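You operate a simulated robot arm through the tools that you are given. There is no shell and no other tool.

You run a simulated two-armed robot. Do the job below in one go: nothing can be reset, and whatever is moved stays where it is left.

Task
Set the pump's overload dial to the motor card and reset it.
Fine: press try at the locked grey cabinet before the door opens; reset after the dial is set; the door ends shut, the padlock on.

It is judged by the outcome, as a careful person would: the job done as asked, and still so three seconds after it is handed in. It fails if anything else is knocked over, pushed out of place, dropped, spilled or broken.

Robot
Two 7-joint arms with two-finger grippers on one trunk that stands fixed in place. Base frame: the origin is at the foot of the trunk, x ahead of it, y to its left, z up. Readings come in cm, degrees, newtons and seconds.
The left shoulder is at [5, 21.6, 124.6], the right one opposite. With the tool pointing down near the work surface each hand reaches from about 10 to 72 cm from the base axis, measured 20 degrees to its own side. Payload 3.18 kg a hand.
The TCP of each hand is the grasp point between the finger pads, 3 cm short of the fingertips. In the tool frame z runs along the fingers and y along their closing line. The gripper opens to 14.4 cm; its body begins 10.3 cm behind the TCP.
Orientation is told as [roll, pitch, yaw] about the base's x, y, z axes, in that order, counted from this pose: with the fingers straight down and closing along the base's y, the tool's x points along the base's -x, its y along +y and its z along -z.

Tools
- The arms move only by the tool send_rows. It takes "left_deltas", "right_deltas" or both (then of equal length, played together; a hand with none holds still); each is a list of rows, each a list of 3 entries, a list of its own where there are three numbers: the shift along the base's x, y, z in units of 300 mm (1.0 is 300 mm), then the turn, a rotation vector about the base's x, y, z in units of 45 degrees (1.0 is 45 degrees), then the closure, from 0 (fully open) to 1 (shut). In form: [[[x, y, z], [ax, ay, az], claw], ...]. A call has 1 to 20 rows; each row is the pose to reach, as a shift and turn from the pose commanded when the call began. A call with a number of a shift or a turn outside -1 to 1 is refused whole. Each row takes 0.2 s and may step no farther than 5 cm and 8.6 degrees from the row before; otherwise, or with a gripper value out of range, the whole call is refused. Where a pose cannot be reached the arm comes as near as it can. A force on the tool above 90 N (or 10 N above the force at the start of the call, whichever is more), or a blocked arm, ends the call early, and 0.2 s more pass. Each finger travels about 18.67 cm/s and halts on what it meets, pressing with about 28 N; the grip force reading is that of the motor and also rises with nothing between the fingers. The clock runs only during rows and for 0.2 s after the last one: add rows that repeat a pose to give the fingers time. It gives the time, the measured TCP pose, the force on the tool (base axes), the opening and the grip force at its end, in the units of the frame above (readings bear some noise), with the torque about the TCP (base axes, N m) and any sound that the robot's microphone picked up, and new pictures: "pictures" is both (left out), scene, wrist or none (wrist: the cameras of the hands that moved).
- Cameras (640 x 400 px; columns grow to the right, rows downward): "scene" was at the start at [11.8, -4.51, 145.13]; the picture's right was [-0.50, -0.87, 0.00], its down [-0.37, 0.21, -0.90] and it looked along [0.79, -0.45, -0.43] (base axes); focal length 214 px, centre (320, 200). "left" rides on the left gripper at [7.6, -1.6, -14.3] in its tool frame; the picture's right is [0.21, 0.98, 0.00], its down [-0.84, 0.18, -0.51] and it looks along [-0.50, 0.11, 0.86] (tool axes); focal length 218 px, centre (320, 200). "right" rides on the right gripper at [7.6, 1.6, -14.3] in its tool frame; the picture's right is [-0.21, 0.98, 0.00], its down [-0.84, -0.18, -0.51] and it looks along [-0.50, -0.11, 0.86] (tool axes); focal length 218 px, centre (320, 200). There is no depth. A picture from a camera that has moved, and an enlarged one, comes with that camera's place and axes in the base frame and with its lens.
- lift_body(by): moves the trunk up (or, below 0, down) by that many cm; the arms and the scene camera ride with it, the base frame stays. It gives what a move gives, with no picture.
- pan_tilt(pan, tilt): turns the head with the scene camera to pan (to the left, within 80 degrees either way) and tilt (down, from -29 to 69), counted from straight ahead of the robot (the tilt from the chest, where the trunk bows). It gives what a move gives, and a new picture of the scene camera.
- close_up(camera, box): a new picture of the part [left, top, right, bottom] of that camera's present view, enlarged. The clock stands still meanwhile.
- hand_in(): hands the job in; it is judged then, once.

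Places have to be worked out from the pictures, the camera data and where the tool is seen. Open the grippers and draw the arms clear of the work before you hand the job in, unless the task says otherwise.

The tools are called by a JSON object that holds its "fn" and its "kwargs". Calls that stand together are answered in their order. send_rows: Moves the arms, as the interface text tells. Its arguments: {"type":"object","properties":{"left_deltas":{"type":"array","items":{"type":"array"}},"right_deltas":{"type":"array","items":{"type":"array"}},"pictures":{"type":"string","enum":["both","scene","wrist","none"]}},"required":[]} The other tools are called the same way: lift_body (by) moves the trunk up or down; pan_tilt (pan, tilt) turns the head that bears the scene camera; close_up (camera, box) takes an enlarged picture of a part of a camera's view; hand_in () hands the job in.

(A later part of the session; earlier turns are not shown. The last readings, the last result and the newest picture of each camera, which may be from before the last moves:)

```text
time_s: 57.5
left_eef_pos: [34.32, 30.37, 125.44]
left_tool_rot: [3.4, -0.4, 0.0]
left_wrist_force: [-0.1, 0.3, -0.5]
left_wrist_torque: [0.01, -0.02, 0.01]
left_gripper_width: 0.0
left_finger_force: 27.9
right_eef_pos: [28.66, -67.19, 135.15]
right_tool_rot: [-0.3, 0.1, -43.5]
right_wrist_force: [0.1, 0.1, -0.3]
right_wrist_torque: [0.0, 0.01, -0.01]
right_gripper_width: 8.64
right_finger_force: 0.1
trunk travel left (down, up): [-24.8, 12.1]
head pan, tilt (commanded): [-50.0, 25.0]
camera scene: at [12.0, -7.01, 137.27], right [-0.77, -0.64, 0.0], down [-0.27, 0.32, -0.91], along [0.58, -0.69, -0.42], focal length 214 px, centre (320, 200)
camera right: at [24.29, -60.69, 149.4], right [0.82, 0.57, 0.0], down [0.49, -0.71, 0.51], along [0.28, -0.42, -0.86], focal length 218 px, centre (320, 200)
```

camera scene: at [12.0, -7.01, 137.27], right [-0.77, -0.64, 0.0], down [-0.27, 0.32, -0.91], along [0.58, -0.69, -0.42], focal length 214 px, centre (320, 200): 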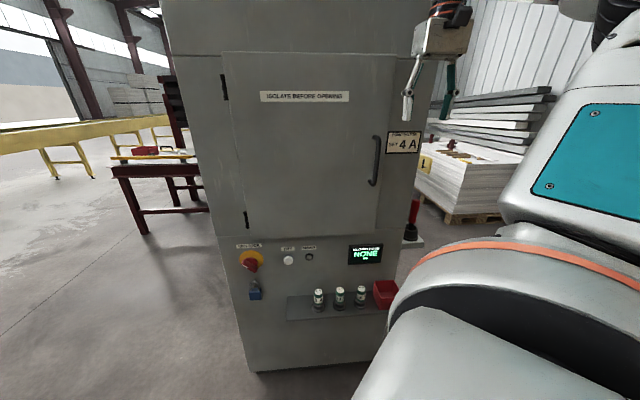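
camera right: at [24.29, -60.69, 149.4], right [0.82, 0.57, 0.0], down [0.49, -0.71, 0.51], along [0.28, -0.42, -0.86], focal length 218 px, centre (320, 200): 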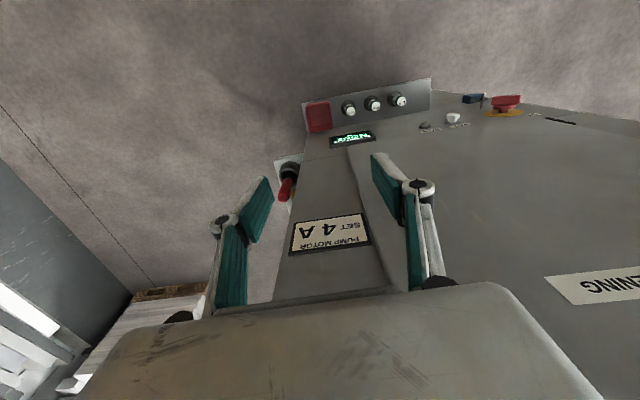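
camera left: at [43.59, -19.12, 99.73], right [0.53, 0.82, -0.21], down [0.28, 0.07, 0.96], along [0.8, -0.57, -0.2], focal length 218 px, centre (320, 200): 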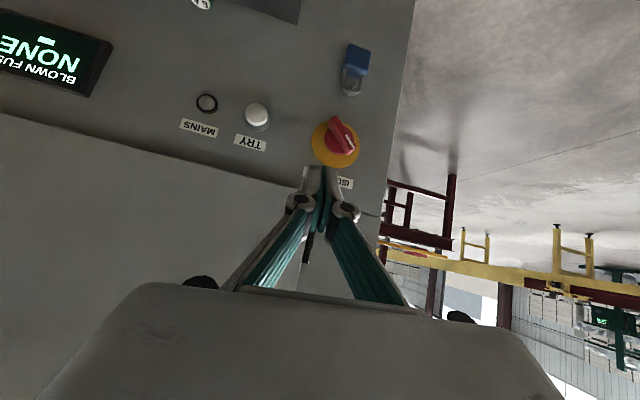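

The hand reached (28.7, -67.2, 135.2) squared to the face, but its own finger hides the handle. I zoom the scene camera on the handle to fix its position.

{"fn": "close_up", "kwargs": {"camera": "scene", "box": [340, 110, 440, 200]}}

{"fn": "close_up", "kwargs": {"camera": "right", "box": [260, 120, 480, 320]}}

```text
4.44 times, centred on (390, 155) of scene
camera zoom: at [12.0, -7.01, 137.27], right [-0.77, -0.64, 0.0], down [-0.27, 0.32, -0.91], along [0.58, -0.69, -0.42], focal length 953 px, centre (9, 400)
```

zoom: 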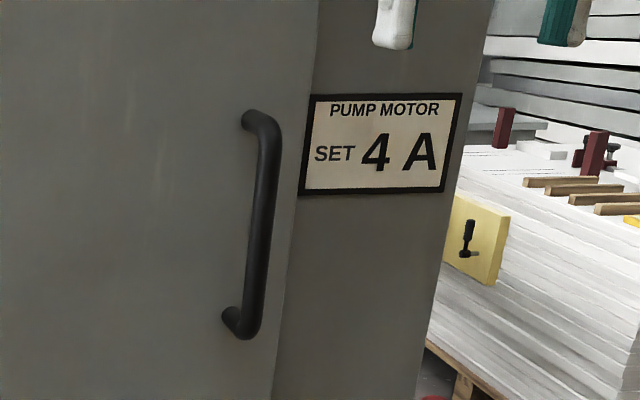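

```text
2.00 times, centred on (370, 220) of right
camera zoom: at [24.29, -60.69, 149.4], right [0.82, 0.57, 0.0], down [0.49, -0.71, 0.51], along [0.28, -0.42, -0.86], focal length 436 px, centre (220, 160)
```

zoom: 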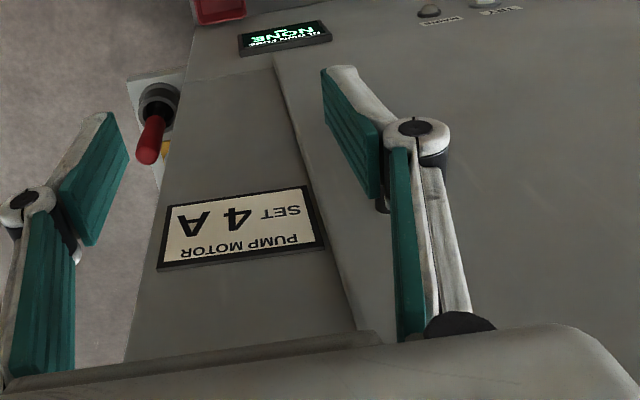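

The bar is at about (40.0, -66.8) from z 113 to 127, and the door's free edge is about 5 cm to its right. I pitch the tool about 25° toward the face and move to a stand-off 9 cm in front of the bar.

{"fn": "send_rows", "kwargs": {"right_deltas": [[[0.032, 0.044, -0.08], [-0.076, -0.081, 0], 0.4], [[0.064, 0.088, -0.16], [-0.152, -0.162, 0], 0.4], [[0.096, 0.132, -0.24], [-0.229, -0.242, 0], 0.4], [[0.128, 0.176, -0.32], [-0.305, -0.323, 0], 0.4], [[0.16, 0.22, -0.4], [-0.381, -0.404, 0], 0.4]], "pictures": "both"}}

```text
time_s: 58.8
left_eef_pos: [34.18, 30.23, 125.6]
left_tool_rot: [3.4, -0.5, 0.1]
left_wrist_force: [0.0, -0.4, -0.2]
left_wrist_torque: [0.0, -0.05, 0.03]
left_gripper_width: 0.01
left_finger_force: 28.2
right_eef_pos: [33.4, -60.58, 123.21]
right_tool_rot: [0.0, -25.1, -43.4]
right_wrist_force: [-0.9, -0.2, -0.5]
right_wrist_torque: [0.02, -0.03, -0.04]
right_gripper_width: 8.6
right_finger_force: 0.2
right hand out of reach, approached as far as the arm can: row 3
trunk travel left (down, up): [-24.8, 12.1]
head pan, tilt (commanded): [-50.0, 25.0]
camera scene: at [11.92, -7.02, 137.29], right [-0.77, -0.64, 0.0], down [-0.27, 0.32, -0.91], along [0.58, -0.69, -0.42], focal length 214 px, centre (320, 200)
camera right: at [25.08, -50.33, 132.87], right [0.81, 0.58, 0.09], down [0.27, -0.51, 0.82], along [0.52, -0.64, -0.57], focal length 218 px, centre (320, 200)
```

scene: 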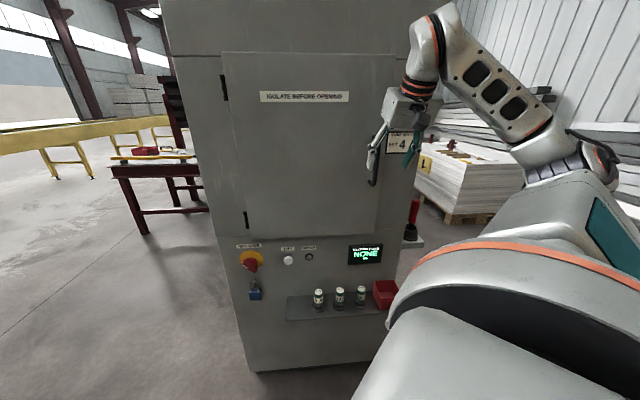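
right: 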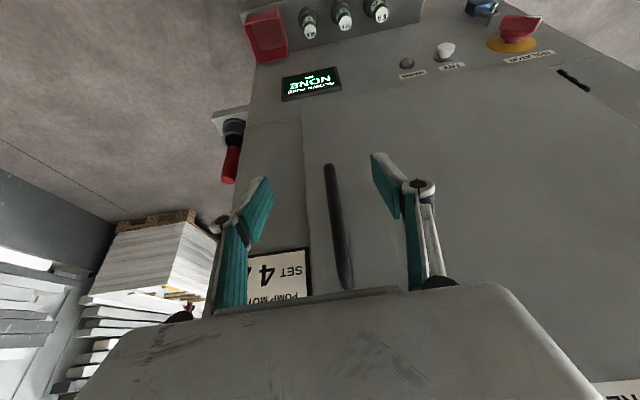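

The arm has now settled into a good elbow-low posture, and the wrist camera sees the bar right between the open fingers, at about (39.9, -66.2). I advance along the normal so the bar sits between the pads.

{"fn": "send_rows", "kwargs": {"right_deltas": [[[0.05, -0.047, -0.02], [0, 0, 0], 0.4], [[0.1, -0.095, -0.04], [0, 0, 0], 0.4], [[0.15, -0.142, -0.055], [0, 0, 0], 0.4], [[0.2, -0.189, -0.073], [0, 0, 0], 0.4]], "pictures": "both"}}

{"fn": "close_up", "kwargs": {"camera": "right", "box": [200, 110, 460, 310]}}

```text
time_s: 59.8
left_eef_pos: [34.25, 30.34, 125.54]
left_tool_rot: [3.5, -0.4, 0.0]
left_wrist_force: [0.3, 0.4, -0.5]
left_wrist_torque: [0.0, 0.04, -0.02]
left_gripper_width: 0.0
left_finger_force: 28.4
right_eef_pos: [39.34, -66.45, 120.88]
right_tool_rot: [-0.1, -25.1, -43.4]
right_wrist_force: [0.0, -0.6, 0.6]
right_wrist_torque: [-0.02, 0.02, 0.01]
right_gripper_width: 8.62
right_finger_force: 0.0
trunk travel left (down, up): [-24.8, 12.1]
head pan, tilt (commanded): [-50.0, 25.0]
camera scene: at [11.99, -7.02, 137.27], right [-0.77, -0.64, 0.0], down [-0.27, 0.32, -0.91], along [0.58, -0.69, -0.42], focal length 214 px, centre (320, 200)
camera right: at [31.12, -56.24, 130.81], right [0.81, 0.58, 0.09], down [0.28, -0.51, 0.82], along [0.52, -0.64, -0.57], focal length 218 px, centre (320, 200)
```

scene: 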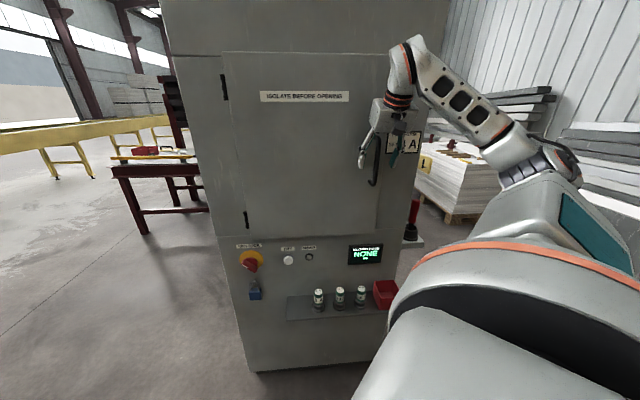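
right: 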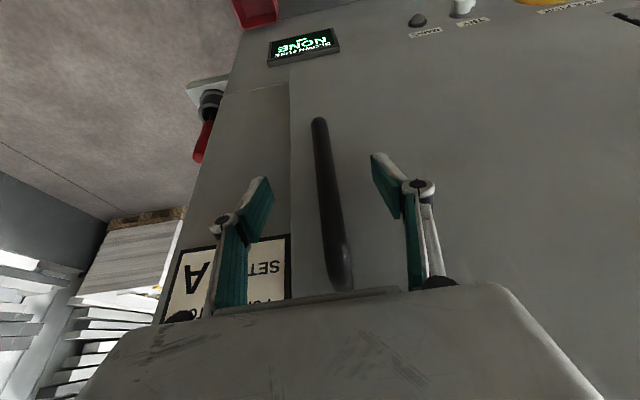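

```text
2.00 times, centred on (330, 210) of right
camera zoom: at [31.12, -56.24, 130.81], right [0.81, 0.58, 0.09], down [0.28, -0.51, 0.82], along [0.52, -0.64, -0.57], focal length 436 px, centre (300, 180)
```

zoom: 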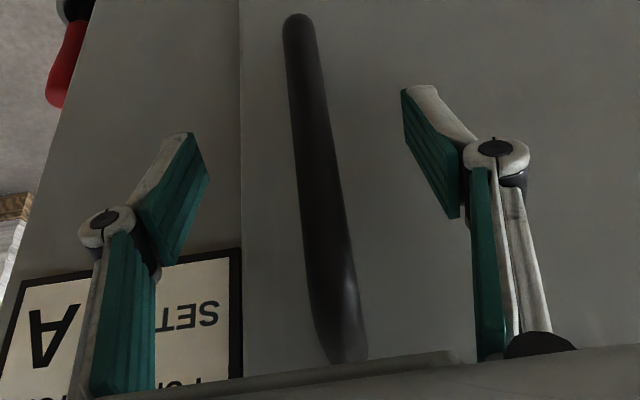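

Two wrist views put the bar at about n 74.1, ℓ −20.6; the pads are at the right depth and about 0.7 cm off centre. I shift by that much and close on the bar.

{"fn": "send_rows", "kwargs": {"right_deltas": [[[0.016, 0.017, 0], [0, 0, 0], 0.5], [[0.016, 0.017, 0], [0, 0, 0], 0.8], [[0.016, 0.017, 0], [0, 0, 0], 1.0], [[0.016, 0.017, 0], [0, 0, 0], 1.0], [[0.016, 0.017, 0], [0, 0, 0], 1.0]], "pictures": "wrist"}}

```text
time_s: 61.0
left_eef_pos: [34.2, 30.25, 125.47]
left_tool_rot: [3.3, -0.5, 0.0]
left_wrist_force: [0.5, 0.1, -0.6]
left_wrist_torque: [-0.02, 0.0, 0.01]
left_gripper_width: 0.03
left_finger_force: 28.0
right_eef_pos: [39.79, -65.85, 121.09]
right_tool_rot: [0.0, -25.0, -43.5]
right_wrist_force: [-7.2, -6.4, -3.7]
right_wrist_torque: [-0.1, 0.21, 0.04]
right_gripper_width: 1.37
right_finger_force: 43.2
trunk travel left (down, up): [-24.8, 12.1]
head pan, tilt (commanded): [-50.0, 25.0]
camera right: at [31.53, -55.72, 130.79], right [0.81, 0.58, 0.09], down [0.28, -0.51, 0.82], along [0.52, -0.64, -0.57], focal length 218 px, centre (320, 200)
```

right: 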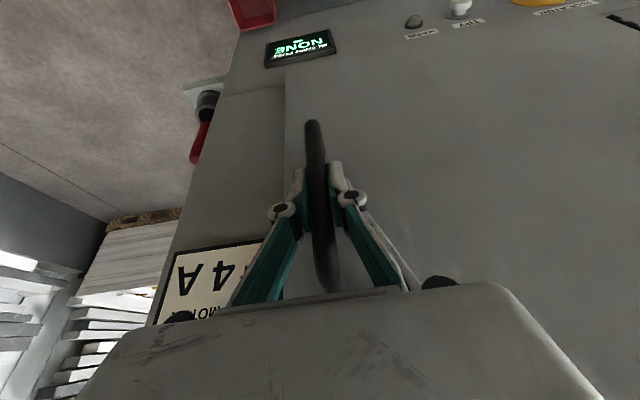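

The bar is gripped (1.4 cm between the pads, good grip force). I pull the door gently along its arc about the hinge, the first 10°.

{"fn": "send_rows", "kwargs": {"right_deltas": [[[-0.0297, 0.039, 0], [0, 0, 0], 1.0], [[-0.058, 0.079, 0], [0, 0, 0], 1.0], [[-0.085, 0.1197, 0], [0, 0, 0], 1.0], [[-0.1107, 0.1617, 0], [0, 0, 0], 1.0], [[-0.1347, 0.2043, 0], [0, 0, 0], 1.0]], "pictures": "both"}}

```text
time_s: 62.1
left_eef_pos: [34.18, 30.33, 125.61]
left_tool_rot: [3.3, -0.6, 0.0]
left_wrist_force: [0.4, -0.1, 0.8]
left_wrist_torque: [-0.01, -0.03, -0.01]
left_gripper_width: 0.01
left_finger_force: 28.1
right_eef_pos: [35.62, -59.74, 121.17]
right_tool_rot: [0.0, -25.0, -43.3]
right_wrist_force: [-8.3, -2.9, -1.2]
right_wrist_torque: [-0.35, -0.1, 0.0]
right_gripper_width: 1.32
right_finger_force: 43.7
trunk travel left (down, up): [-24.8, 12.1]
head pan, tilt (commanded): [-50.0, 25.0]
camera scene: at [11.85, -7.06, 137.28], right [-0.77, -0.64, 0.0], down [-0.27, 0.32, -0.91], along [0.58, -0.69, -0.42], focal length 214 px, centre (320, 200)
camera right: at [27.47, -49.52, 130.78], right [0.81, 0.58, 0.09], down [0.28, -0.51, 0.82], along [0.52, -0.64, -0.57], focal length 218 px, centre (320, 200)
```

scene: 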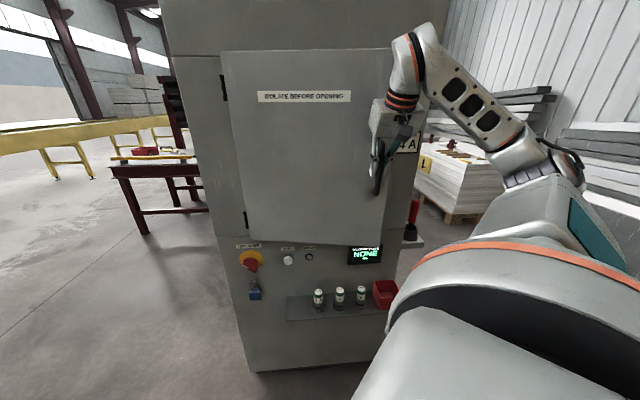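
right: 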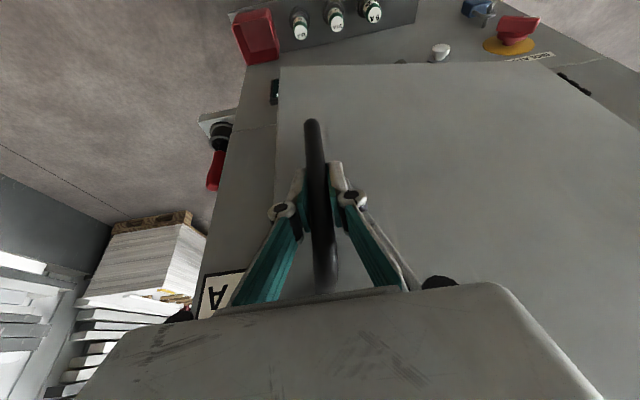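

The door swings freely, no latch resistance. I carry on along the arc to about 28° open.

{"fn": "send_rows", "kwargs": {"right_deltas": [[[-0.0277, 0.054, 0], [0, 0, 0], 1.0], [[-0.0533, 0.11, 0], [0, 0, 0], 1.0], [[-0.0763, 0.1667, 0], [0, 0, 0], 1.0], [[-0.097, 0.2247, 0], [0, 0, 0], 1.0], [[-0.1147, 0.283, 0], [0, 0, 0], 1.0], [[-0.1303, 0.3423, 0], [0, 0, 0], 1.0], [[-0.1433, 0.402, 0], [0, 0, 0], 1.0]], "pictures": "both"}}

```text
time_s: 63.1
left_eef_pos: [35.11, 30.72, 125.17]
left_tool_rot: [3.2, -0.1, 0.0]
left_wrist_force: [-0.6, 0.4, 1.0]
left_wrist_torque: [-0.04, 0.0, 0.02]
left_gripper_width: 0.02
left_finger_force: 28.0
right_eef_pos: [34.35, -56.78, 121.07]
right_tool_rot: [-0.7, -24.2, -42.2]
right_wrist_force: [64.0, 27.9, -16.2]
right_wrist_torque: [-0.36, -1.73, -0.52]
right_gripper_width: 1.38
right_finger_force: 43.7
right hand out of reach, approached as far as the arm can: row 2, 3, 4
trunk travel left (down, up): [-24.8, 12.1]
head pan, tilt (commanded): [-50.0, 25.0]
stopped in row 4 (right hand): the force on the tool passed its limit at 97 N (the readings are from after the stop); the commanded pose is now the measured one
camera scene: at [12.94, -6.63, 137.18], right [-0.77, -0.64, 0.01], down [-0.28, 0.32, -0.91], along [0.58, -0.7, -0.42], focal length 214 px, centre (320, 200)
camera right: at [26.06, -46.77, 130.97], right [0.8, 0.59, 0.07], down [0.3, -0.5, 0.81], along [0.52, -0.63, -0.58], focal length 218 px, centre (320, 200)
```

scene: 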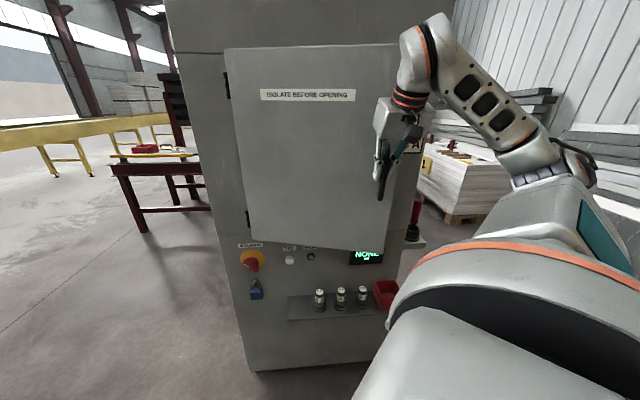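
right: 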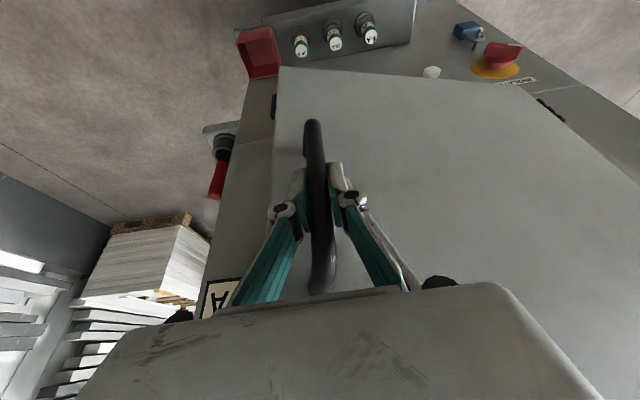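

At about 14° the arm again ran into its minimum reach, and the force limit stopped it; the door is ajar about 12 cm at its edge. I relax the strain and open the fingers so I can re-grip the bar higher up with a steeper tool, which leaves more room to pull.

{"fn": "send_rows", "kwargs": {"right_deltas": [[[0.01, 0.005, 0], [0, 0, 0], 1.0], [[0.02, 0.008, 0], [0, 0, 0], 1.0]], "pictures": "none"}}

```text
time_s: 63.7
left_eef_pos: [34.79, 30.47, 125.24]
left_tool_rot: [3.5, -0.3, 0.0]
left_wrist_force: [-1.3, 0.3, -0.6]
left_wrist_torque: [0.0, 0.0, 0.01]
left_gripper_width: 0.0
left_finger_force: 27.8
right_eef_pos: [34.4, -56.93, 121.14]
right_tool_rot: [-0.5, -24.0, -42.4]
right_wrist_force: [41.4, 18.2, -28.8]
right_wrist_torque: [0.06, -0.78, -0.23]
right_gripper_width: 1.35
right_finger_force: 43.4
trunk travel left (down, up): [-24.8, 12.1]
head pan, tilt (commanded): [-50.0, 25.0]
```

The strain is easing; I relax a little more in the same direction.

{"fn": "send_rows", "kwargs": {"right_deltas": [[[0.012, 0.005, -0.006], [0, 0, 0], 1.0], [[0.025, 0.01, -0.012], [0, 0, 0], 1.0]], "pictures": "none"}}

```text
time_s: 64.3
left_eef_pos: [34.3, 30.25, 125.51]
left_tool_rot: [3.4, -0.5, 0.0]
left_wrist_force: [-0.1, 0.3, -0.6]
left_wrist_torque: [0.01, 0.0, -0.02]
left_gripper_width: 0.02
left_finger_force: 27.6
right_eef_pos: [34.48, -57.42, 121.22]
right_tool_rot: [-0.2, -24.5, -42.8]
right_wrist_force: [2.0, 0.8, -16.4]
right_wrist_torque: [0.7, 0.73, -0.03]
right_gripper_width: 1.37
right_finger_force: 43.8
right hand out of reach, approached as far as the arm can: row 1, 2
trunk travel left (down, up): [-24.8, 12.1]
head pan, tilt (commanded): [-50.0, 25.0]
```

Strain is gone. I open the fingers and rise straight up off the top of the bar, making the tool steeper; lowering the trunk afterwards will bring the open fingers back down around the bar with a better shoulder position.

{"fn": "send_rows", "kwargs": {"right_deltas": [[[0, 0, 0], [0, 0, 0], 0.4], [[0, 0, 0], [0, 0, 0], 0.4], [[0, 0, 0.1], [0, 0, 0], 0.4], [[0, 0, 0.23], [0, 0, 0], 0.4], [[0, 0, 0.36], [0.03, 0.03, 0], 0.4], [[0, 0, 0.45], [0.12, 0.13, 0], 0.4], [[0, 0, 0.48], [0.25, 0.27, 0], 0.4], [[0, 0, 0.48], [0.25, 0.27, 0], 0.4]], "pictures": "both"}}

```text
time_s: 66.1
left_eef_pos: [34.25, 30.27, 125.62]
left_tool_rot: [3.4, -0.6, 0.0]
left_wrist_force: [-0.1, 0.1, 0.1]
left_wrist_torque: [0.01, -0.02, 0.02]
left_gripper_width: 0.0
left_finger_force: 28.2
right_eef_pos: [34.52, -57.25, 135.46]
right_tool_rot: [-0.3, -7.9, -42.8]
right_wrist_force: [0.0, 0.0, -0.1]
right_wrist_torque: [-0.02, -0.04, -0.03]
right_gripper_width: 8.66
right_finger_force: 0.0
trunk travel left (down, up): [-24.8, 12.1]
head pan, tilt (commanded): [-50.0, 25.0]
camera scene: at [11.93, -7.03, 137.28], right [-0.77, -0.64, 0.0], down [-0.27, 0.32, -0.91], along [0.58, -0.69, -0.42], focal length 214 px, centre (320, 200)
camera right: at [28.66, -49.5, 148.57], right [0.82, 0.58, 0.03], down [0.44, -0.65, 0.62], along [0.37, -0.49, -0.78], focal length 218 px, centre (320, 200)
```

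scene: 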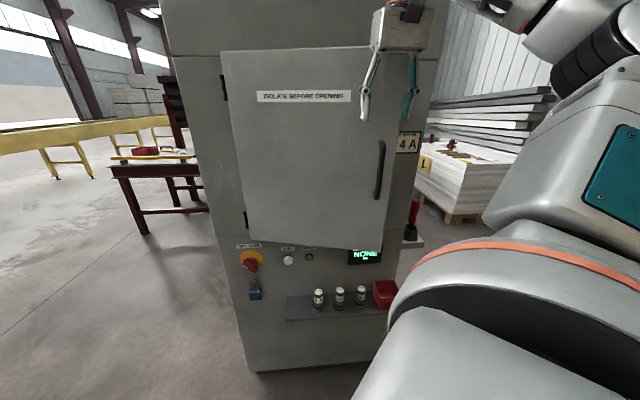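
right: 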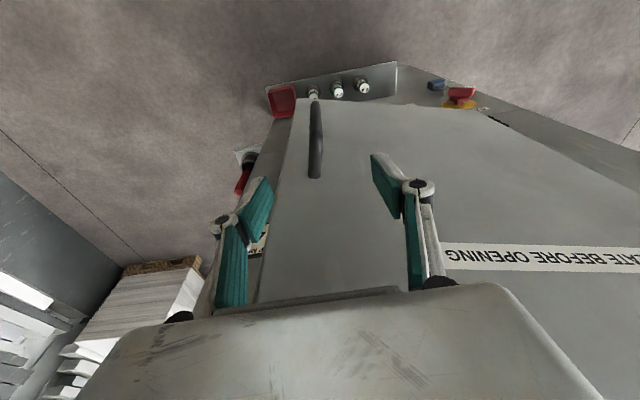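

The hand is clear above the bar. I zoom in to see exactly where the bar is now that the door is free.

{"fn": "close_up", "kwargs": {"camera": "scene", "box": [330, 120, 430, 270]}}

{"fn": "close_up", "kwargs": {"camera": "right", "box": [220, 80, 440, 280]}}

```text
2.67 times, centred on (380, 195) of scene
camera zoom: at [11.93, -7.03, 137.28], right [-0.77, -0.64, 0.0], down [-0.27, 0.32, -0.91], along [0.58, -0.69, -0.42], focal length 572 px, centre (160, 213)
```

zoom: 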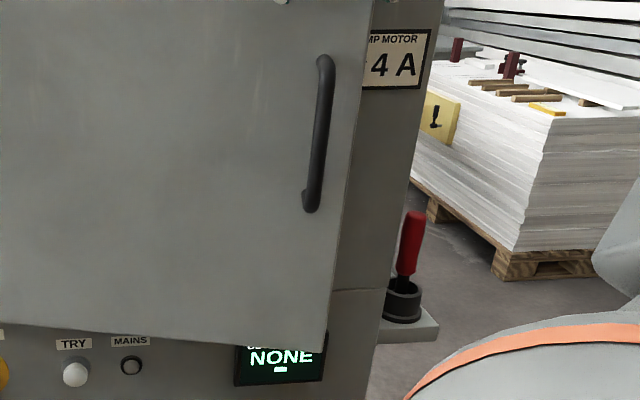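

```text
2.00 times, centred on (330, 180) of right
camera zoom: at [28.66, -49.5, 148.57], right [0.82, 0.58, 0.03], down [0.44, -0.65, 0.62], along [0.37, -0.49, -0.78], focal length 436 px, centre (300, 240)
```

zoom: 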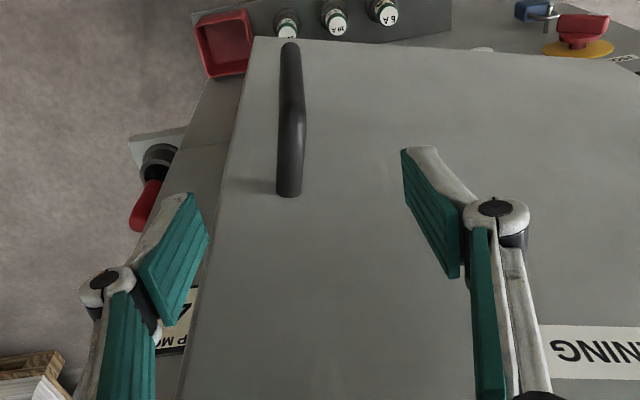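

The door sits at about 15° with the bar at (33.8, -56.3), nearly under the hand. I shift about 1 cm to line up, then lower the trunk so the open fingers come down around the bar.

{"fn": "send_rows", "kwargs": {"right_deltas": [[[-0.012, 0.013, 0], [0, 0, 0], 0.4], [[-0.025, 0.027, 0], [0, 0, 0], 0.4]], "pictures": "none"}}

{"fn": "lift_body", "kwargs": {"by": -11.5}}

{"fn": "close_up", "kwargs": {"camera": "right", "box": [200, 80, 440, 300]}}

{"fn": "close_up", "kwargs": {"camera": "scene", "box": [280, 60, 480, 260]}}

```text
time_s: 66.7
left_eef_pos: [34.23, 30.33, 125.46]
left_tool_rot: [3.4, -0.5, 0.0]
left_wrist_force: [-0.2, 0.0, 1.4]
left_wrist_torque: [0.0, 0.0, 0.01]
left_gripper_width: 0.02
left_finger_force: 28.2
right_eef_pos: [33.9, -56.58, 135.57]
right_tool_rot: [-0.2, -8.0, -42.8]
right_wrist_force: [0.0, 0.6, 0.1]
right_wrist_torque: [0.0, 0.0, -0.03]
right_gripper_width: 8.65
right_finger_force: 0.1
trunk travel left (down, up): [-24.8, 12.1]
head pan, tilt (commanded): [-50.0, 25.0]
```

```text
time_s: 68.2
left_eef_pos: [34.0, 30.34, 114.13]
left_tool_rot: [3.4, -0.7, 0.0]
left_wrist_force: [0.0, -0.5, 0.7]
left_wrist_torque: [-0.04, -0.03, 0.01]
left_gripper_width: 0.0
left_finger_force: 28.2
right_eef_pos: [33.63, -56.58, 124.2]
right_tool_rot: [0.0, -8.1, -42.9]
right_wrist_force: [-0.3, -0.8, 0.4]
right_wrist_torque: [0.03, -0.05, 0.0]
right_gripper_width: 8.63
right_finger_force: 0.1
trunk travel left (down, up): [-13.3, 23.6]
head pan, tilt (commanded): [-50.0, 25.0]
```

```text
1.82 times, centred on (320, 190) of right
camera zoom: at [27.73, -48.68, 137.24], right [0.82, 0.58, 0.03], down [0.44, -0.65, 0.62], along [0.38, -0.49, -0.78], focal length 397 px, centre (320, 218)
```

zoom: 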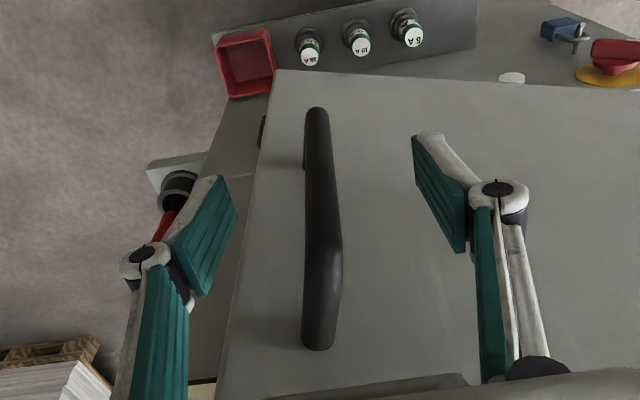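

```text
2.00 times, centred on (380, 160) of scene
camera zoom: at [21.71, -7.02, 124.83], right [-0.77, -0.64, 0.0], down [-0.27, 0.32, -0.91], along [0.58, -0.69, -0.42], focal length 429 px, centre (200, 280)
```

zoom: 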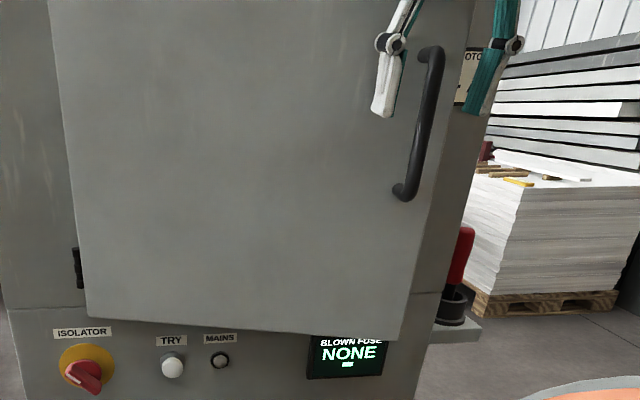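

The bar stands centred between the pads near its top. I close on it again and swing the door on along its arc by another 15°.

{"fn": "send_rows", "kwargs": {"right_deltas": [[[0, 0, -0.04], [0, 0, 0], 0.6], [[0, 0, -0.04], [0, 0, 0], 0.9], [[0, 0, -0.04], [0, 0, 0], 1.0], [[0, 0, -0.04], [0, 0, 0], 1.0], [[-0.0233, 0.0573, -0.04], [0, 0, 0], 1.0], [[-0.044, 0.116, -0.04], [0, 0, 0], 1.0], [[-0.0623, 0.1753, -0.04], [0, 0, 0], 1.0], [[-0.0777, 0.2353, -0.04], [0, 0, 0], 1.0], [[-0.091, 0.296, -0.04], [0, 0, 0], 1.0], [[-0.101, 0.357, -0.04], [0, 0, 0], 1.0]], "pictures": "both"}}

```text
time_s: 70.4
left_eef_pos: [33.92, 30.29, 114.01]
left_tool_rot: [3.5, -0.6, 0.0]
left_wrist_force: [0.0, 0.9, -1.0]
left_wrist_torque: [-0.01, 0.02, 0.01]
left_gripper_width: 0.04
left_finger_force: 28.2
right_eef_pos: [30.46, -45.87, 122.94]
right_tool_rot: [-0.3, -7.9, -42.6]
right_wrist_force: [-15.0, -1.9, -0.6]
right_wrist_torque: [-0.72, -0.29, -0.26]
right_gripper_width: 1.44
right_finger_force: 44.4
trunk travel left (down, up): [-13.3, 23.6]
head pan, tilt (commanded): [-50.0, 25.0]
camera scene: at [21.67, -6.99, 124.8], right [-0.77, -0.64, 0.0], down [-0.27, 0.32, -0.91], along [0.58, -0.69, -0.42], focal length 214 px, centre (320, 200)
camera right: at [24.61, -38.12, 135.94], right [0.82, 0.58, 0.02], down [0.44, -0.65, 0.62], along [0.37, -0.49, -0.78], focal length 218 px, centre (320, 200)
```

scene: 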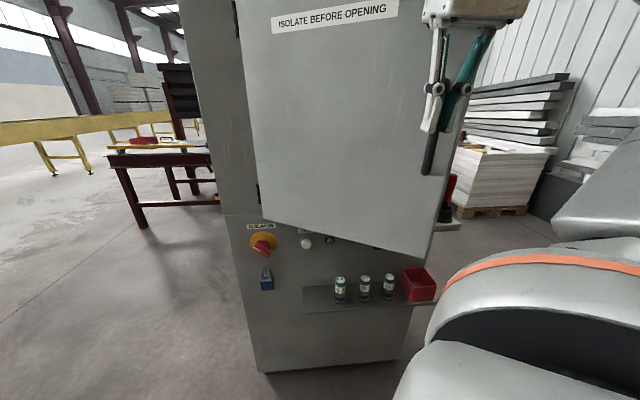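
right: 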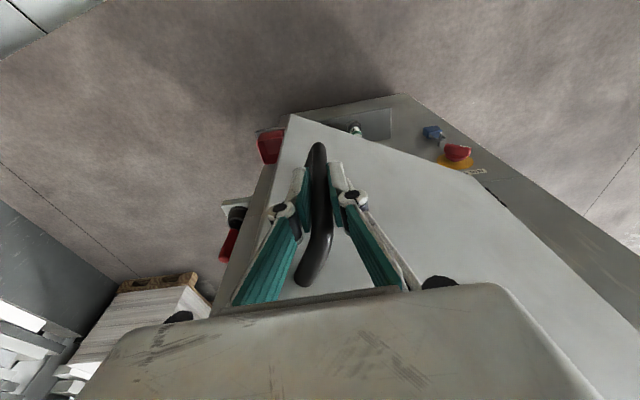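

That worked well: the door is about 30° open with only 15 N at the hand. I swing it a further 10°.

{"fn": "send_rows", "kwargs": {"right_deltas": [[[-0.0143, 0.062, 0], [0, 0, 0], 1.0], [[-0.0193, 0.1247, 0], [0, 0, 0], 1.0], [[-0.0213, 0.187, 0], [0, 0, 0], 1.0], [[-0.0207, 0.2497, 0], [0, 0, 0], 1.0]], "pictures": "both"}}

```text
time_s: 71.4
left_eef_pos: [33.99, 30.09, 114.24]
left_tool_rot: [3.5, -0.5, 0.0]
left_wrist_force: [-0.1, 0.5, -1.1]
left_wrist_torque: [0.0, -0.05, 0.03]
left_gripper_width: 0.0
left_finger_force: 27.6
right_eef_pos: [30.6, -45.98, 123.13]
right_tool_rot: [0.0, -7.8, -42.8]
right_wrist_force: [-27.0, -4.9, -36.0]
right_wrist_torque: [0.16, 0.87, -0.14]
right_gripper_width: 1.45
right_finger_force: 43.8
right hand out of reach, approached as far as the arm can: row 1, 2, 3, 4
trunk travel left (down, up): [-13.3, 23.6]
head pan, tilt (commanded): [-50.0, 25.0]
camera scene: at [21.67, -7.25, 124.77], right [-0.77, -0.64, 0.0], down [-0.27, 0.33, -0.91], along [0.58, -0.69, -0.42], focal length 214 px, centre (320, 200)
camera right: at [24.72, -38.13, 136.24], right [0.82, 0.58, 0.03], down [0.44, -0.65, 0.62], along [0.37, -0.49, -0.79], focal length 218 px, centre (320, 200)
```

scene: 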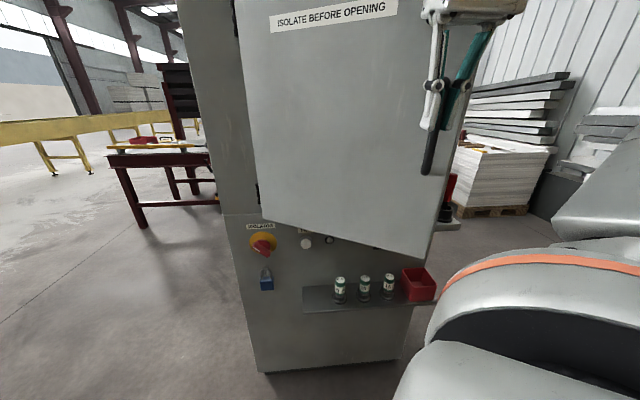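
right: 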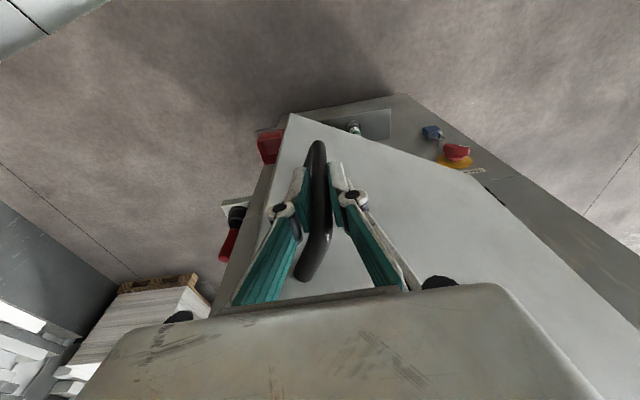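

The arm is at its limit with the door about 30° open, which leaves a 23 cm gap at the free edge. I release the bar, rise off it, and raise the trunk so I can bring the hand round to the inside of the door.

{"fn": "send_rows", "kwargs": {"right_deltas": [[[0, 0, -0.01], [0, 0, 0], 0.8], [[0, 0, -0.01], [0, 0, 0], 0.4], [[0, 0, -0.01], [0, 0, 0], 0.4], [[0, 0, 0.1], [0, 0, 0], 0.4], [[0, 0, 0.22], [0, 0, 0], 0.4], [[0, 0, 0.34], [0, 0, 0], 0.4]], "pictures": "none"}}

{"fn": "lift_body", "kwargs": {"by": 9}}

{"fn": "close_up", "kwargs": {"camera": "scene", "box": [0, 0, 640, 400]}}

{"fn": "close_up", "kwargs": {"camera": "right", "box": [0, 0, 640, 400]}}

```text
time_s: 72.8
left_eef_pos: [34.34, 30.45, 114.05]
left_tool_rot: [3.4, -0.5, -0.1]
left_wrist_force: [0.3, -0.2, -0.6]
left_wrist_torque: [-0.04, -0.01, -0.01]
left_gripper_width: 0.0
left_finger_force: 28.6
right_eef_pos: [32.21, -45.46, 129.82]
right_tool_rot: [-0.1, -8.0, -42.9]
right_wrist_force: [-0.3, 0.2, -0.3]
right_wrist_torque: [-0.02, 0.01, -0.03]
right_gripper_width: 8.63
right_finger_force: 0.0
right hand out of reach, approached as far as the arm can: row 5, 6
trunk travel left (down, up): [-13.3, 23.6]
head pan, tilt (commanded): [-50.0, 25.0]
```

```text
time_s: 74.0
left_eef_pos: [34.4, 30.34, 123.01]
left_tool_rot: [3.5, -0.3, 0.1]
left_wrist_force: [0.5, 0.5, -0.3]
left_wrist_torque: [0.0, 0.03, -0.02]
left_gripper_width: 0.01
left_finger_force: 28.0
right_eef_pos: [32.44, -45.69, 138.86]
right_tool_rot: [-0.2, -7.9, -42.8]
right_wrist_force: [0.1, -0.2, -0.3]
right_wrist_torque: [-0.02, 0.05, -0.04]
right_gripper_width: 8.63
right_finger_force: 0.1
trunk travel left (down, up): [-22.3, 14.6]
head pan, tilt (commanded): [-50.0, 25.0]
```

```text
1.00 times, centred on (320, 200) of scene (not enlarged: the box is as wide or as high as the picture)
camera zoom: at [13.61, -6.99, 134.66], right [-0.77, -0.64, 0.0], down [-0.27, 0.32, -0.91], along [0.58, -0.69, -0.42], focal length 214 px, centre (320, 200)
```

zoom: 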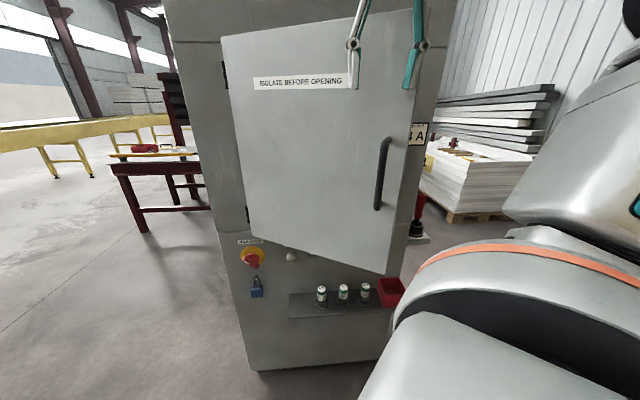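

```text
1.00 times, centred on (320, 200) of right (not enlarged: the box is as wide or as high as the picture)
camera zoom: at [26.66, -37.94, 151.92], right [0.82, 0.58, 0.02], down [0.44, -0.65, 0.62], along [0.37, -0.5, -0.78], focal length 218 px, centre (320, 200)
```

zoom: 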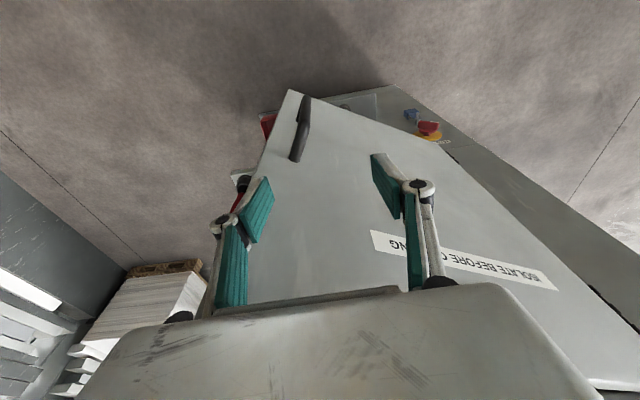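

The hand is about 6 cm in front of the ajar door. I take it around the free edge (near (28, -53)): first out toward me and to the right, closing the fingers somewhat and levelling the tool.

{"fn": "send_rows", "kwargs": {"right_deltas": [[[-0.127, -0.014, 0], [0, 0, 0], 0.5], [[-0.253, -0.029, 0], [0, 0, 0], 0.5], [[-0.38, -0.043, 0], [0.02, 0.02, 0.03], 0.5], [[-0.397, -0.152, -0.058], [0.05, 0.05, 0.08], 0.5], [[-0.413, -0.26, -0.117], [0.08, 0.09, 0.15], 0.5], [[-0.43, -0.368, -0.175], [0.11, 0.12, 0.23], 0.5], [[-0.447, -0.477, -0.233], [0.12, 0.13, 0.32], 0.5], [[-0.405, -0.543, -0.325], [0.12, 0.13, 0.4], 0.5], [[-0.363, -0.61, -0.417], [0.12, 0.13, 0.5], 0.5], [[-0.322, -0.677, -0.508], [0.12, 0.13, 0.58], 0.5], [[-0.28, -0.743, -0.6], [0.12, 0.13, 0.65], 0.5]], "pictures": "both"}}

```text
time_s: 76.4
left_eef_pos: [34.32, 30.31, 122.97]
left_tool_rot: [3.4, -0.5, 0.0]
left_wrist_force: [-0.9, 0.6, 0.9]
left_wrist_torque: [0.01, 0.04, 0.02]
left_gripper_width: 0.01
left_finger_force: 27.8
right_eef_pos: [24.03, -68.16, 120.94]
right_tool_rot: [1.8, -0.4, -13.7]
right_wrist_force: [-0.4, 0.0, 0.0]
right_wrist_torque: [0.04, 0.0, -0.01]
right_gripper_width: 7.19
right_finger_force: 0.0
right hand out of reach, approached as far as the arm can: row 2, 3, 4, 5, 6
trunk travel left (down, up): [-22.3, 14.6]
head pan, tilt (commanded): [-50.0, 25.0]
camera scene: at [13.54, -7.08, 134.67], right [-0.77, -0.64, 0.0], down [-0.27, 0.32, -0.91], along [0.58, -0.69, -0.42], focal length 214 px, centre (320, 200)
camera right: at [16.75, -65.09, 135.16], right [0.43, 0.9, 0.03], down [0.77, -0.39, 0.51], along [0.47, -0.19, -0.86], focal length 218 px, centre (320, 200)
```

scene: 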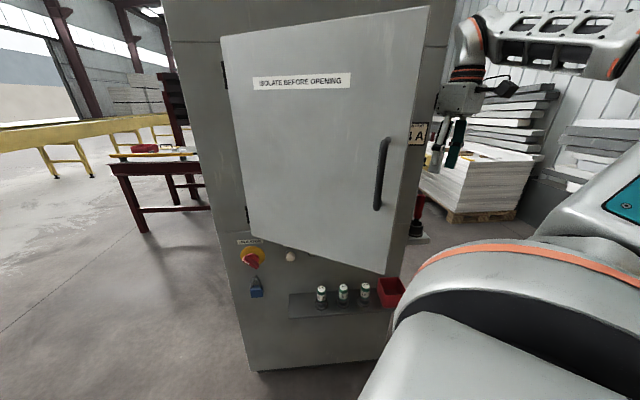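
right: 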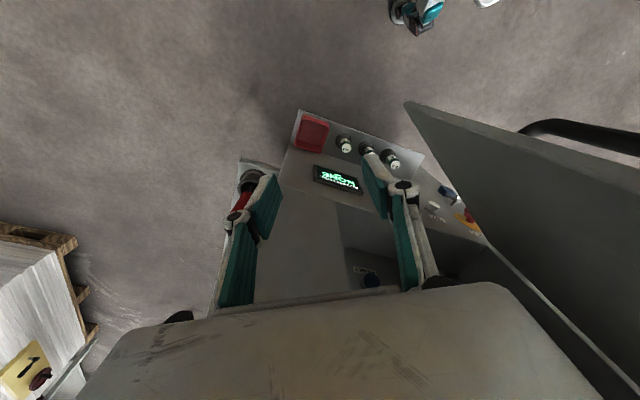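

I'm now around the free edge and can peek inside. I zoom in on the interior.

{"fn": "close_up", "kwargs": {"camera": "right", "box": [310, 190, 460, 300]}}

{"fn": "close_up", "kwargs": {"camera": "right", "box": [200, 80, 520, 300]}}

```text
3.64 times, centred on (385, 245) of right
camera zoom: at [16.75, -65.09, 135.16], right [0.43, 0.9, 0.03], down [0.77, -0.39, 0.51], along [0.47, -0.19, -0.86], focal length 794 px, centre (84, 36)
```

zoom: 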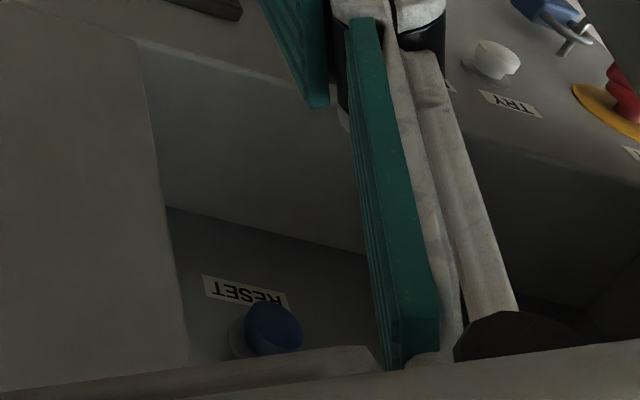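

```text
1.82 times, centred on (360, 190) of right
camera zoom: at [16.75, -65.09, 135.16], right [0.43, 0.9, 0.03], down [0.77, -0.39, 0.51], along [0.47, -0.19, -0.86], focal length 397 px, centre (247, 218)
```

zoom: 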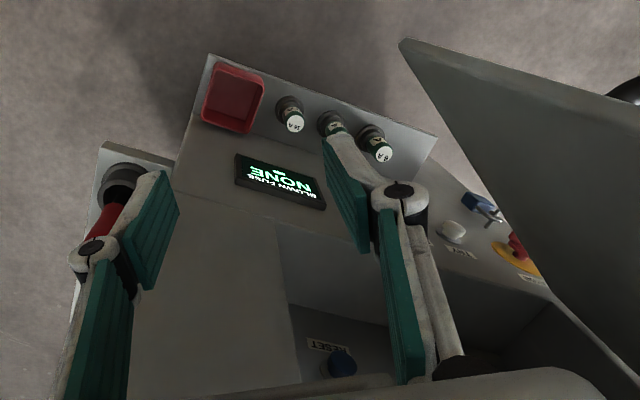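

Inside I can see a blue RESET button on a recessed panel. I take the hand in behind the door, turn it square, and open the gripper so its left finger can push the door's inner face.

{"fn": "send_rows", "kwargs": {"right_deltas": [[[0.1, -0.01, -0.05], [-0.01, 0, 0.1], 0.5], [[0.2, -0.02, -0.11], [-0.02, 0, 0.2], 0.4], [[0.3, -0.027, -0.163], [-0.04, 0, 0.304], 0.2], [[0.38, 0.04, -0.163], [-0.04, 0, 0.304], 0.0], [[0.45, 0.11, -0.163], [-0.04, 0, 0.304], 0.0], [[0.467, 0.133, -0.163], [-0.04, 0, 0.304], 0.0]], "pictures": "both"}}

```text
time_s: 77.8
left_eef_pos: [34.14, 30.36, 122.98]
left_tool_rot: [3.3, -0.7, 0.0]
left_wrist_force: [-0.1, 0.3, 0.0]
left_wrist_torque: [-0.01, -0.02, 0.02]
left_gripper_width: 0.0
left_finger_force: 28.2
right_eef_pos: [38.08, -64.14, 116.13]
right_tool_rot: [0.0, -0.6, 0.1]
right_wrist_force: [0.6, 0.0, 0.1]
right_wrist_torque: [-0.04, -0.05, 0.0]
right_gripper_width: 14.38
right_finger_force: 0.0
trunk travel left (down, up): [-22.3, 14.6]
head pan, tilt (commanded): [-50.0, 25.0]
camera scene: at [13.45, -6.95, 134.71], right [-0.77, -0.64, 0.0], down [-0.27, 0.32, -0.91], along [0.58, -0.69, -0.42], focal length 214 px, centre (320, 200)
camera right: at [30.23, -62.41, 130.28], right [0.21, 0.98, 0.0], down [0.84, -0.18, 0.52], along [0.51, -0.11, -0.86], focal length 218 px, centre (320, 200)
```

scene: 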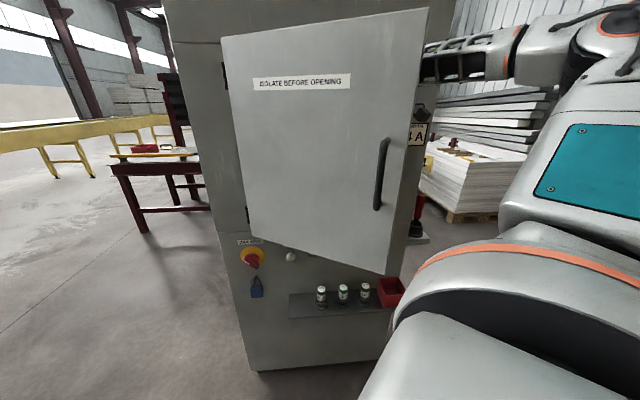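
right: 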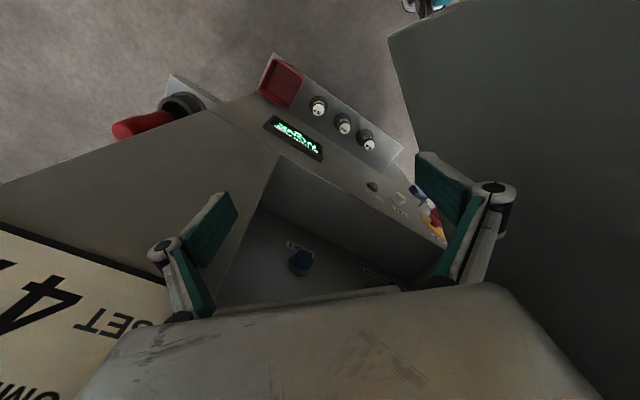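

The hand is behind the door with its left finger about 3 cm from the inner face. I push leftwards along the swing, slowly, to about 50°.

{"fn": "send_rows", "kwargs": {"right_deltas": [[[0.025, 0.05, 0], [0, 0, 0], 0.0], [[0.05, 0.1, 0], [0, 0, 0], 0.0], [[0.052, 0.157, 0], [0, 0, 0], 0.0], [[0.055, 0.213, 0], [0, 0, 0], 0.0], [[0.065, 0.267, 0], [0, 0, 0], 0.0], [[0.075, 0.32, 0], [0, 0, 0], 0.0], [[0.09, 0.368, 0], [0, 0, 0], 0.0], [[0.105, 0.417, 0], [0, 0, 0], 0.0], [[0.12, 0.462, 0], [0, 0, 0], 0.0], [[0.137, 0.507, 0], [0, 0, 0], 0.0]], "pictures": "both"}}

```text
time_s: 80.0
left_eef_pos: [34.14, 30.37, 123.08]
left_tool_rot: [3.4, -0.5, -0.1]
left_wrist_force: [-0.4, 0.0, -0.1]
left_wrist_torque: [0.01, -0.01, 0.01]
left_gripper_width: 0.0
left_finger_force: 27.7
right_eef_pos: [42.03, -48.93, 116.07]
right_tool_rot: [0.1, -0.6, 0.1]
right_wrist_force: [0.1, -0.2, 0.4]
right_wrist_torque: [-0.03, 0.0, 0.0]
right_gripper_width: 14.4
right_finger_force: 0.1
trunk travel left (down, up): [-22.3, 14.6]
head pan, tilt (commanded): [-50.0, 25.0]
camera scene: at [13.51, -6.97, 134.69], right [-0.77, -0.64, 0.0], down [-0.27, 0.32, -0.91], along [0.58, -0.69, -0.42], focal length 214 px, centre (320, 200)
camera right: at [34.3, -47.19, 130.19], right [0.21, 0.98, 0.0], down [0.84, -0.18, 0.52], along [0.5, -0.11, -0.86], focal length 218 px, centre (320, 200)
```

scene: 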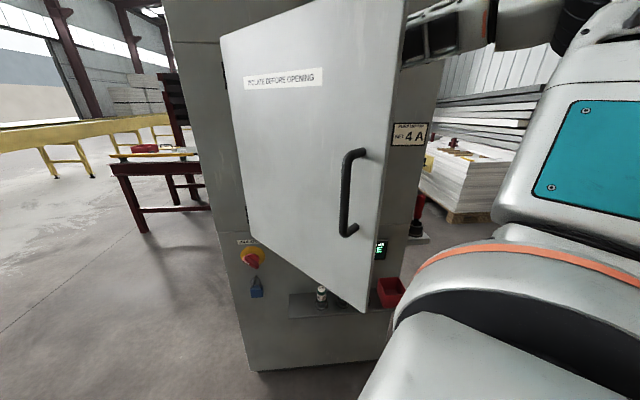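
right: 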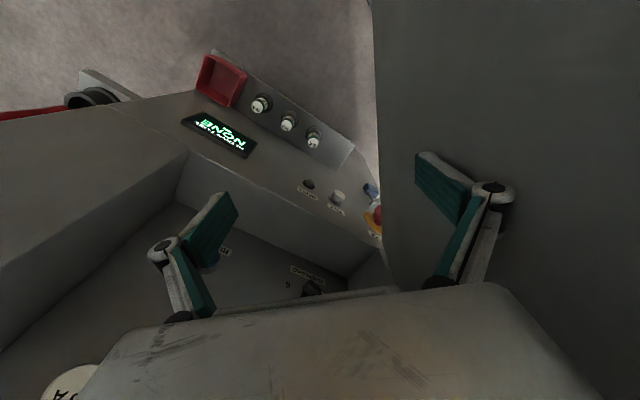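

The door is now about 50° open with hardly any force, and I can see a RESET button, a dark knob with a label, and a round dial inside. I push on to about 70°, watching my shoulder clearance.

{"fn": "send_rows", "kwargs": {"right_deltas": [[[0.025, 0.04, 0], [0, 0, 0], 0.0], [[0.05, 0.08, 0], [0, 0, 0], 0.0], [[0.075, 0.12, 0], [0, 0, 0], 0.0], [[0.1, 0.158, 0], [0, 0, 0], 0.0], [[0.128, 0.19, 0], [0, 0, 0], 0.0], [[0.156, 0.221, 0], [0, 0, 0], 0.0], [[0.184, 0.25, 0], [0, 0, 0], 0.0], [[0.212, 0.278, 0], [0, 0, 0], 0.0]], "pictures": "both"}}

```text
time_s: 81.8
left_eef_pos: [34.22, 30.41, 123.07]
left_tool_rot: [3.4, -0.5, 0.0]
left_wrist_force: [-0.5, 0.4, 0.0]
left_wrist_torque: [-0.02, -0.02, 0.02]
left_gripper_width: 0.0
left_finger_force: 28.0
right_eef_pos: [48.39, -40.54, 116.02]
right_tool_rot: [0.0, -0.5, 0.0]
right_wrist_force: [-0.1, -0.3, -0.6]
right_wrist_torque: [0.0, -0.01, -0.01]
right_gripper_width: 14.38
right_finger_force: 0.1
trunk travel left (down, up): [-22.3, 14.6]
head pan, tilt (commanded): [-50.0, 25.0]
camera scene: at [13.53, -6.98, 134.68], right [-0.77, -0.64, 0.0], down [-0.27, 0.32, -0.91], along [0.58, -0.69, -0.42], focal length 214 px, centre (320, 200)
camera right: at [40.6, -38.78, 130.18], right [0.21, 0.98, 0.0], down [0.84, -0.18, 0.52], along [0.5, -0.11, -0.86], focal length 218 px, centre (320, 200)
```

scene: 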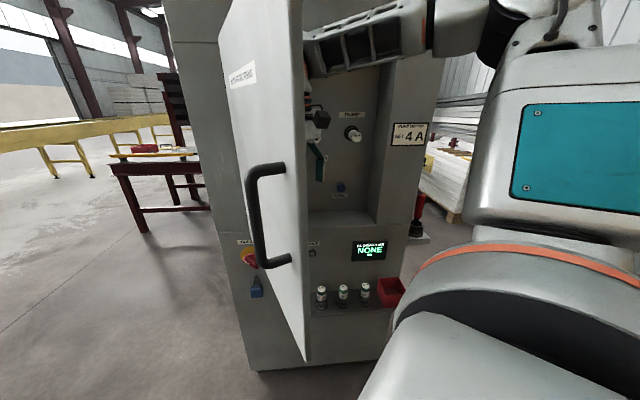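
right: 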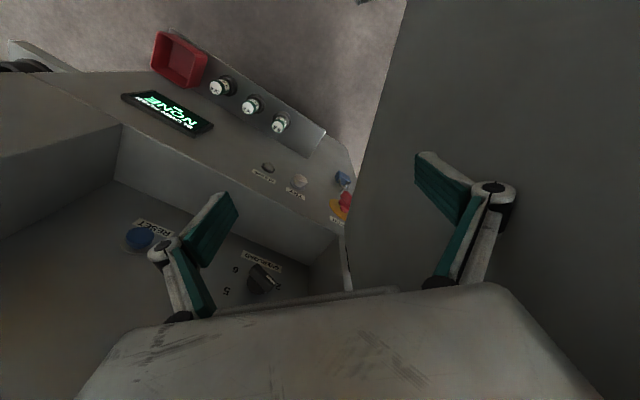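

The door is about 70° open and the interior is in view: a dial labelled PUMP, another knob with numbers, and the RESET button. I zoom in.

{"fn": "close_up", "kwargs": {"camera": "scene", "box": [290, 80, 420, 220]}}

{"fn": "close_up", "kwargs": {"camera": "right", "box": [90, 190, 350, 330]}}

```text
2.86 times, centred on (355, 150) of scene
camera zoom: at [13.53, -6.98, 134.68], right [-0.77, -0.64, 0.0], down [-0.27, 0.32, -0.91], along [0.58, -0.69, -0.42], focal length 613 px, centre (220, 343)
```

zoom: 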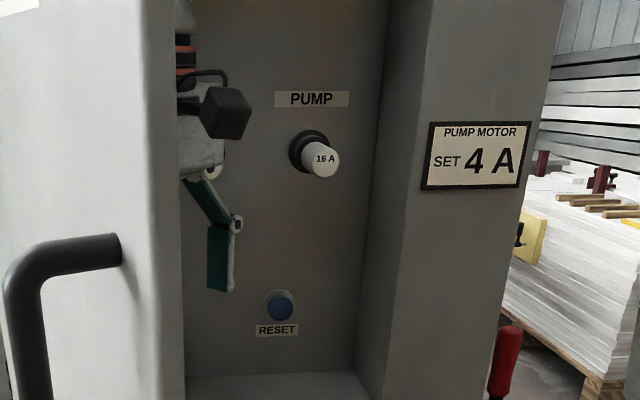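

```text
2.46 times, centred on (220, 260) of right
camera zoom: at [40.6, -38.78, 130.18], right [0.21, 0.98, 0.0], down [0.84, -0.18, 0.52], along [0.5, -0.11, -0.86], focal length 537 px, centre (566, 52)
```

zoom: 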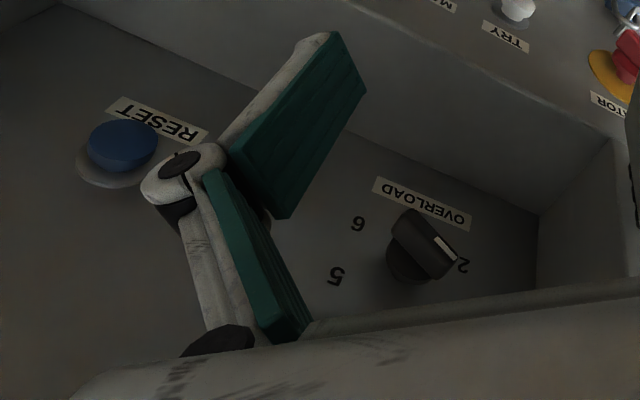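

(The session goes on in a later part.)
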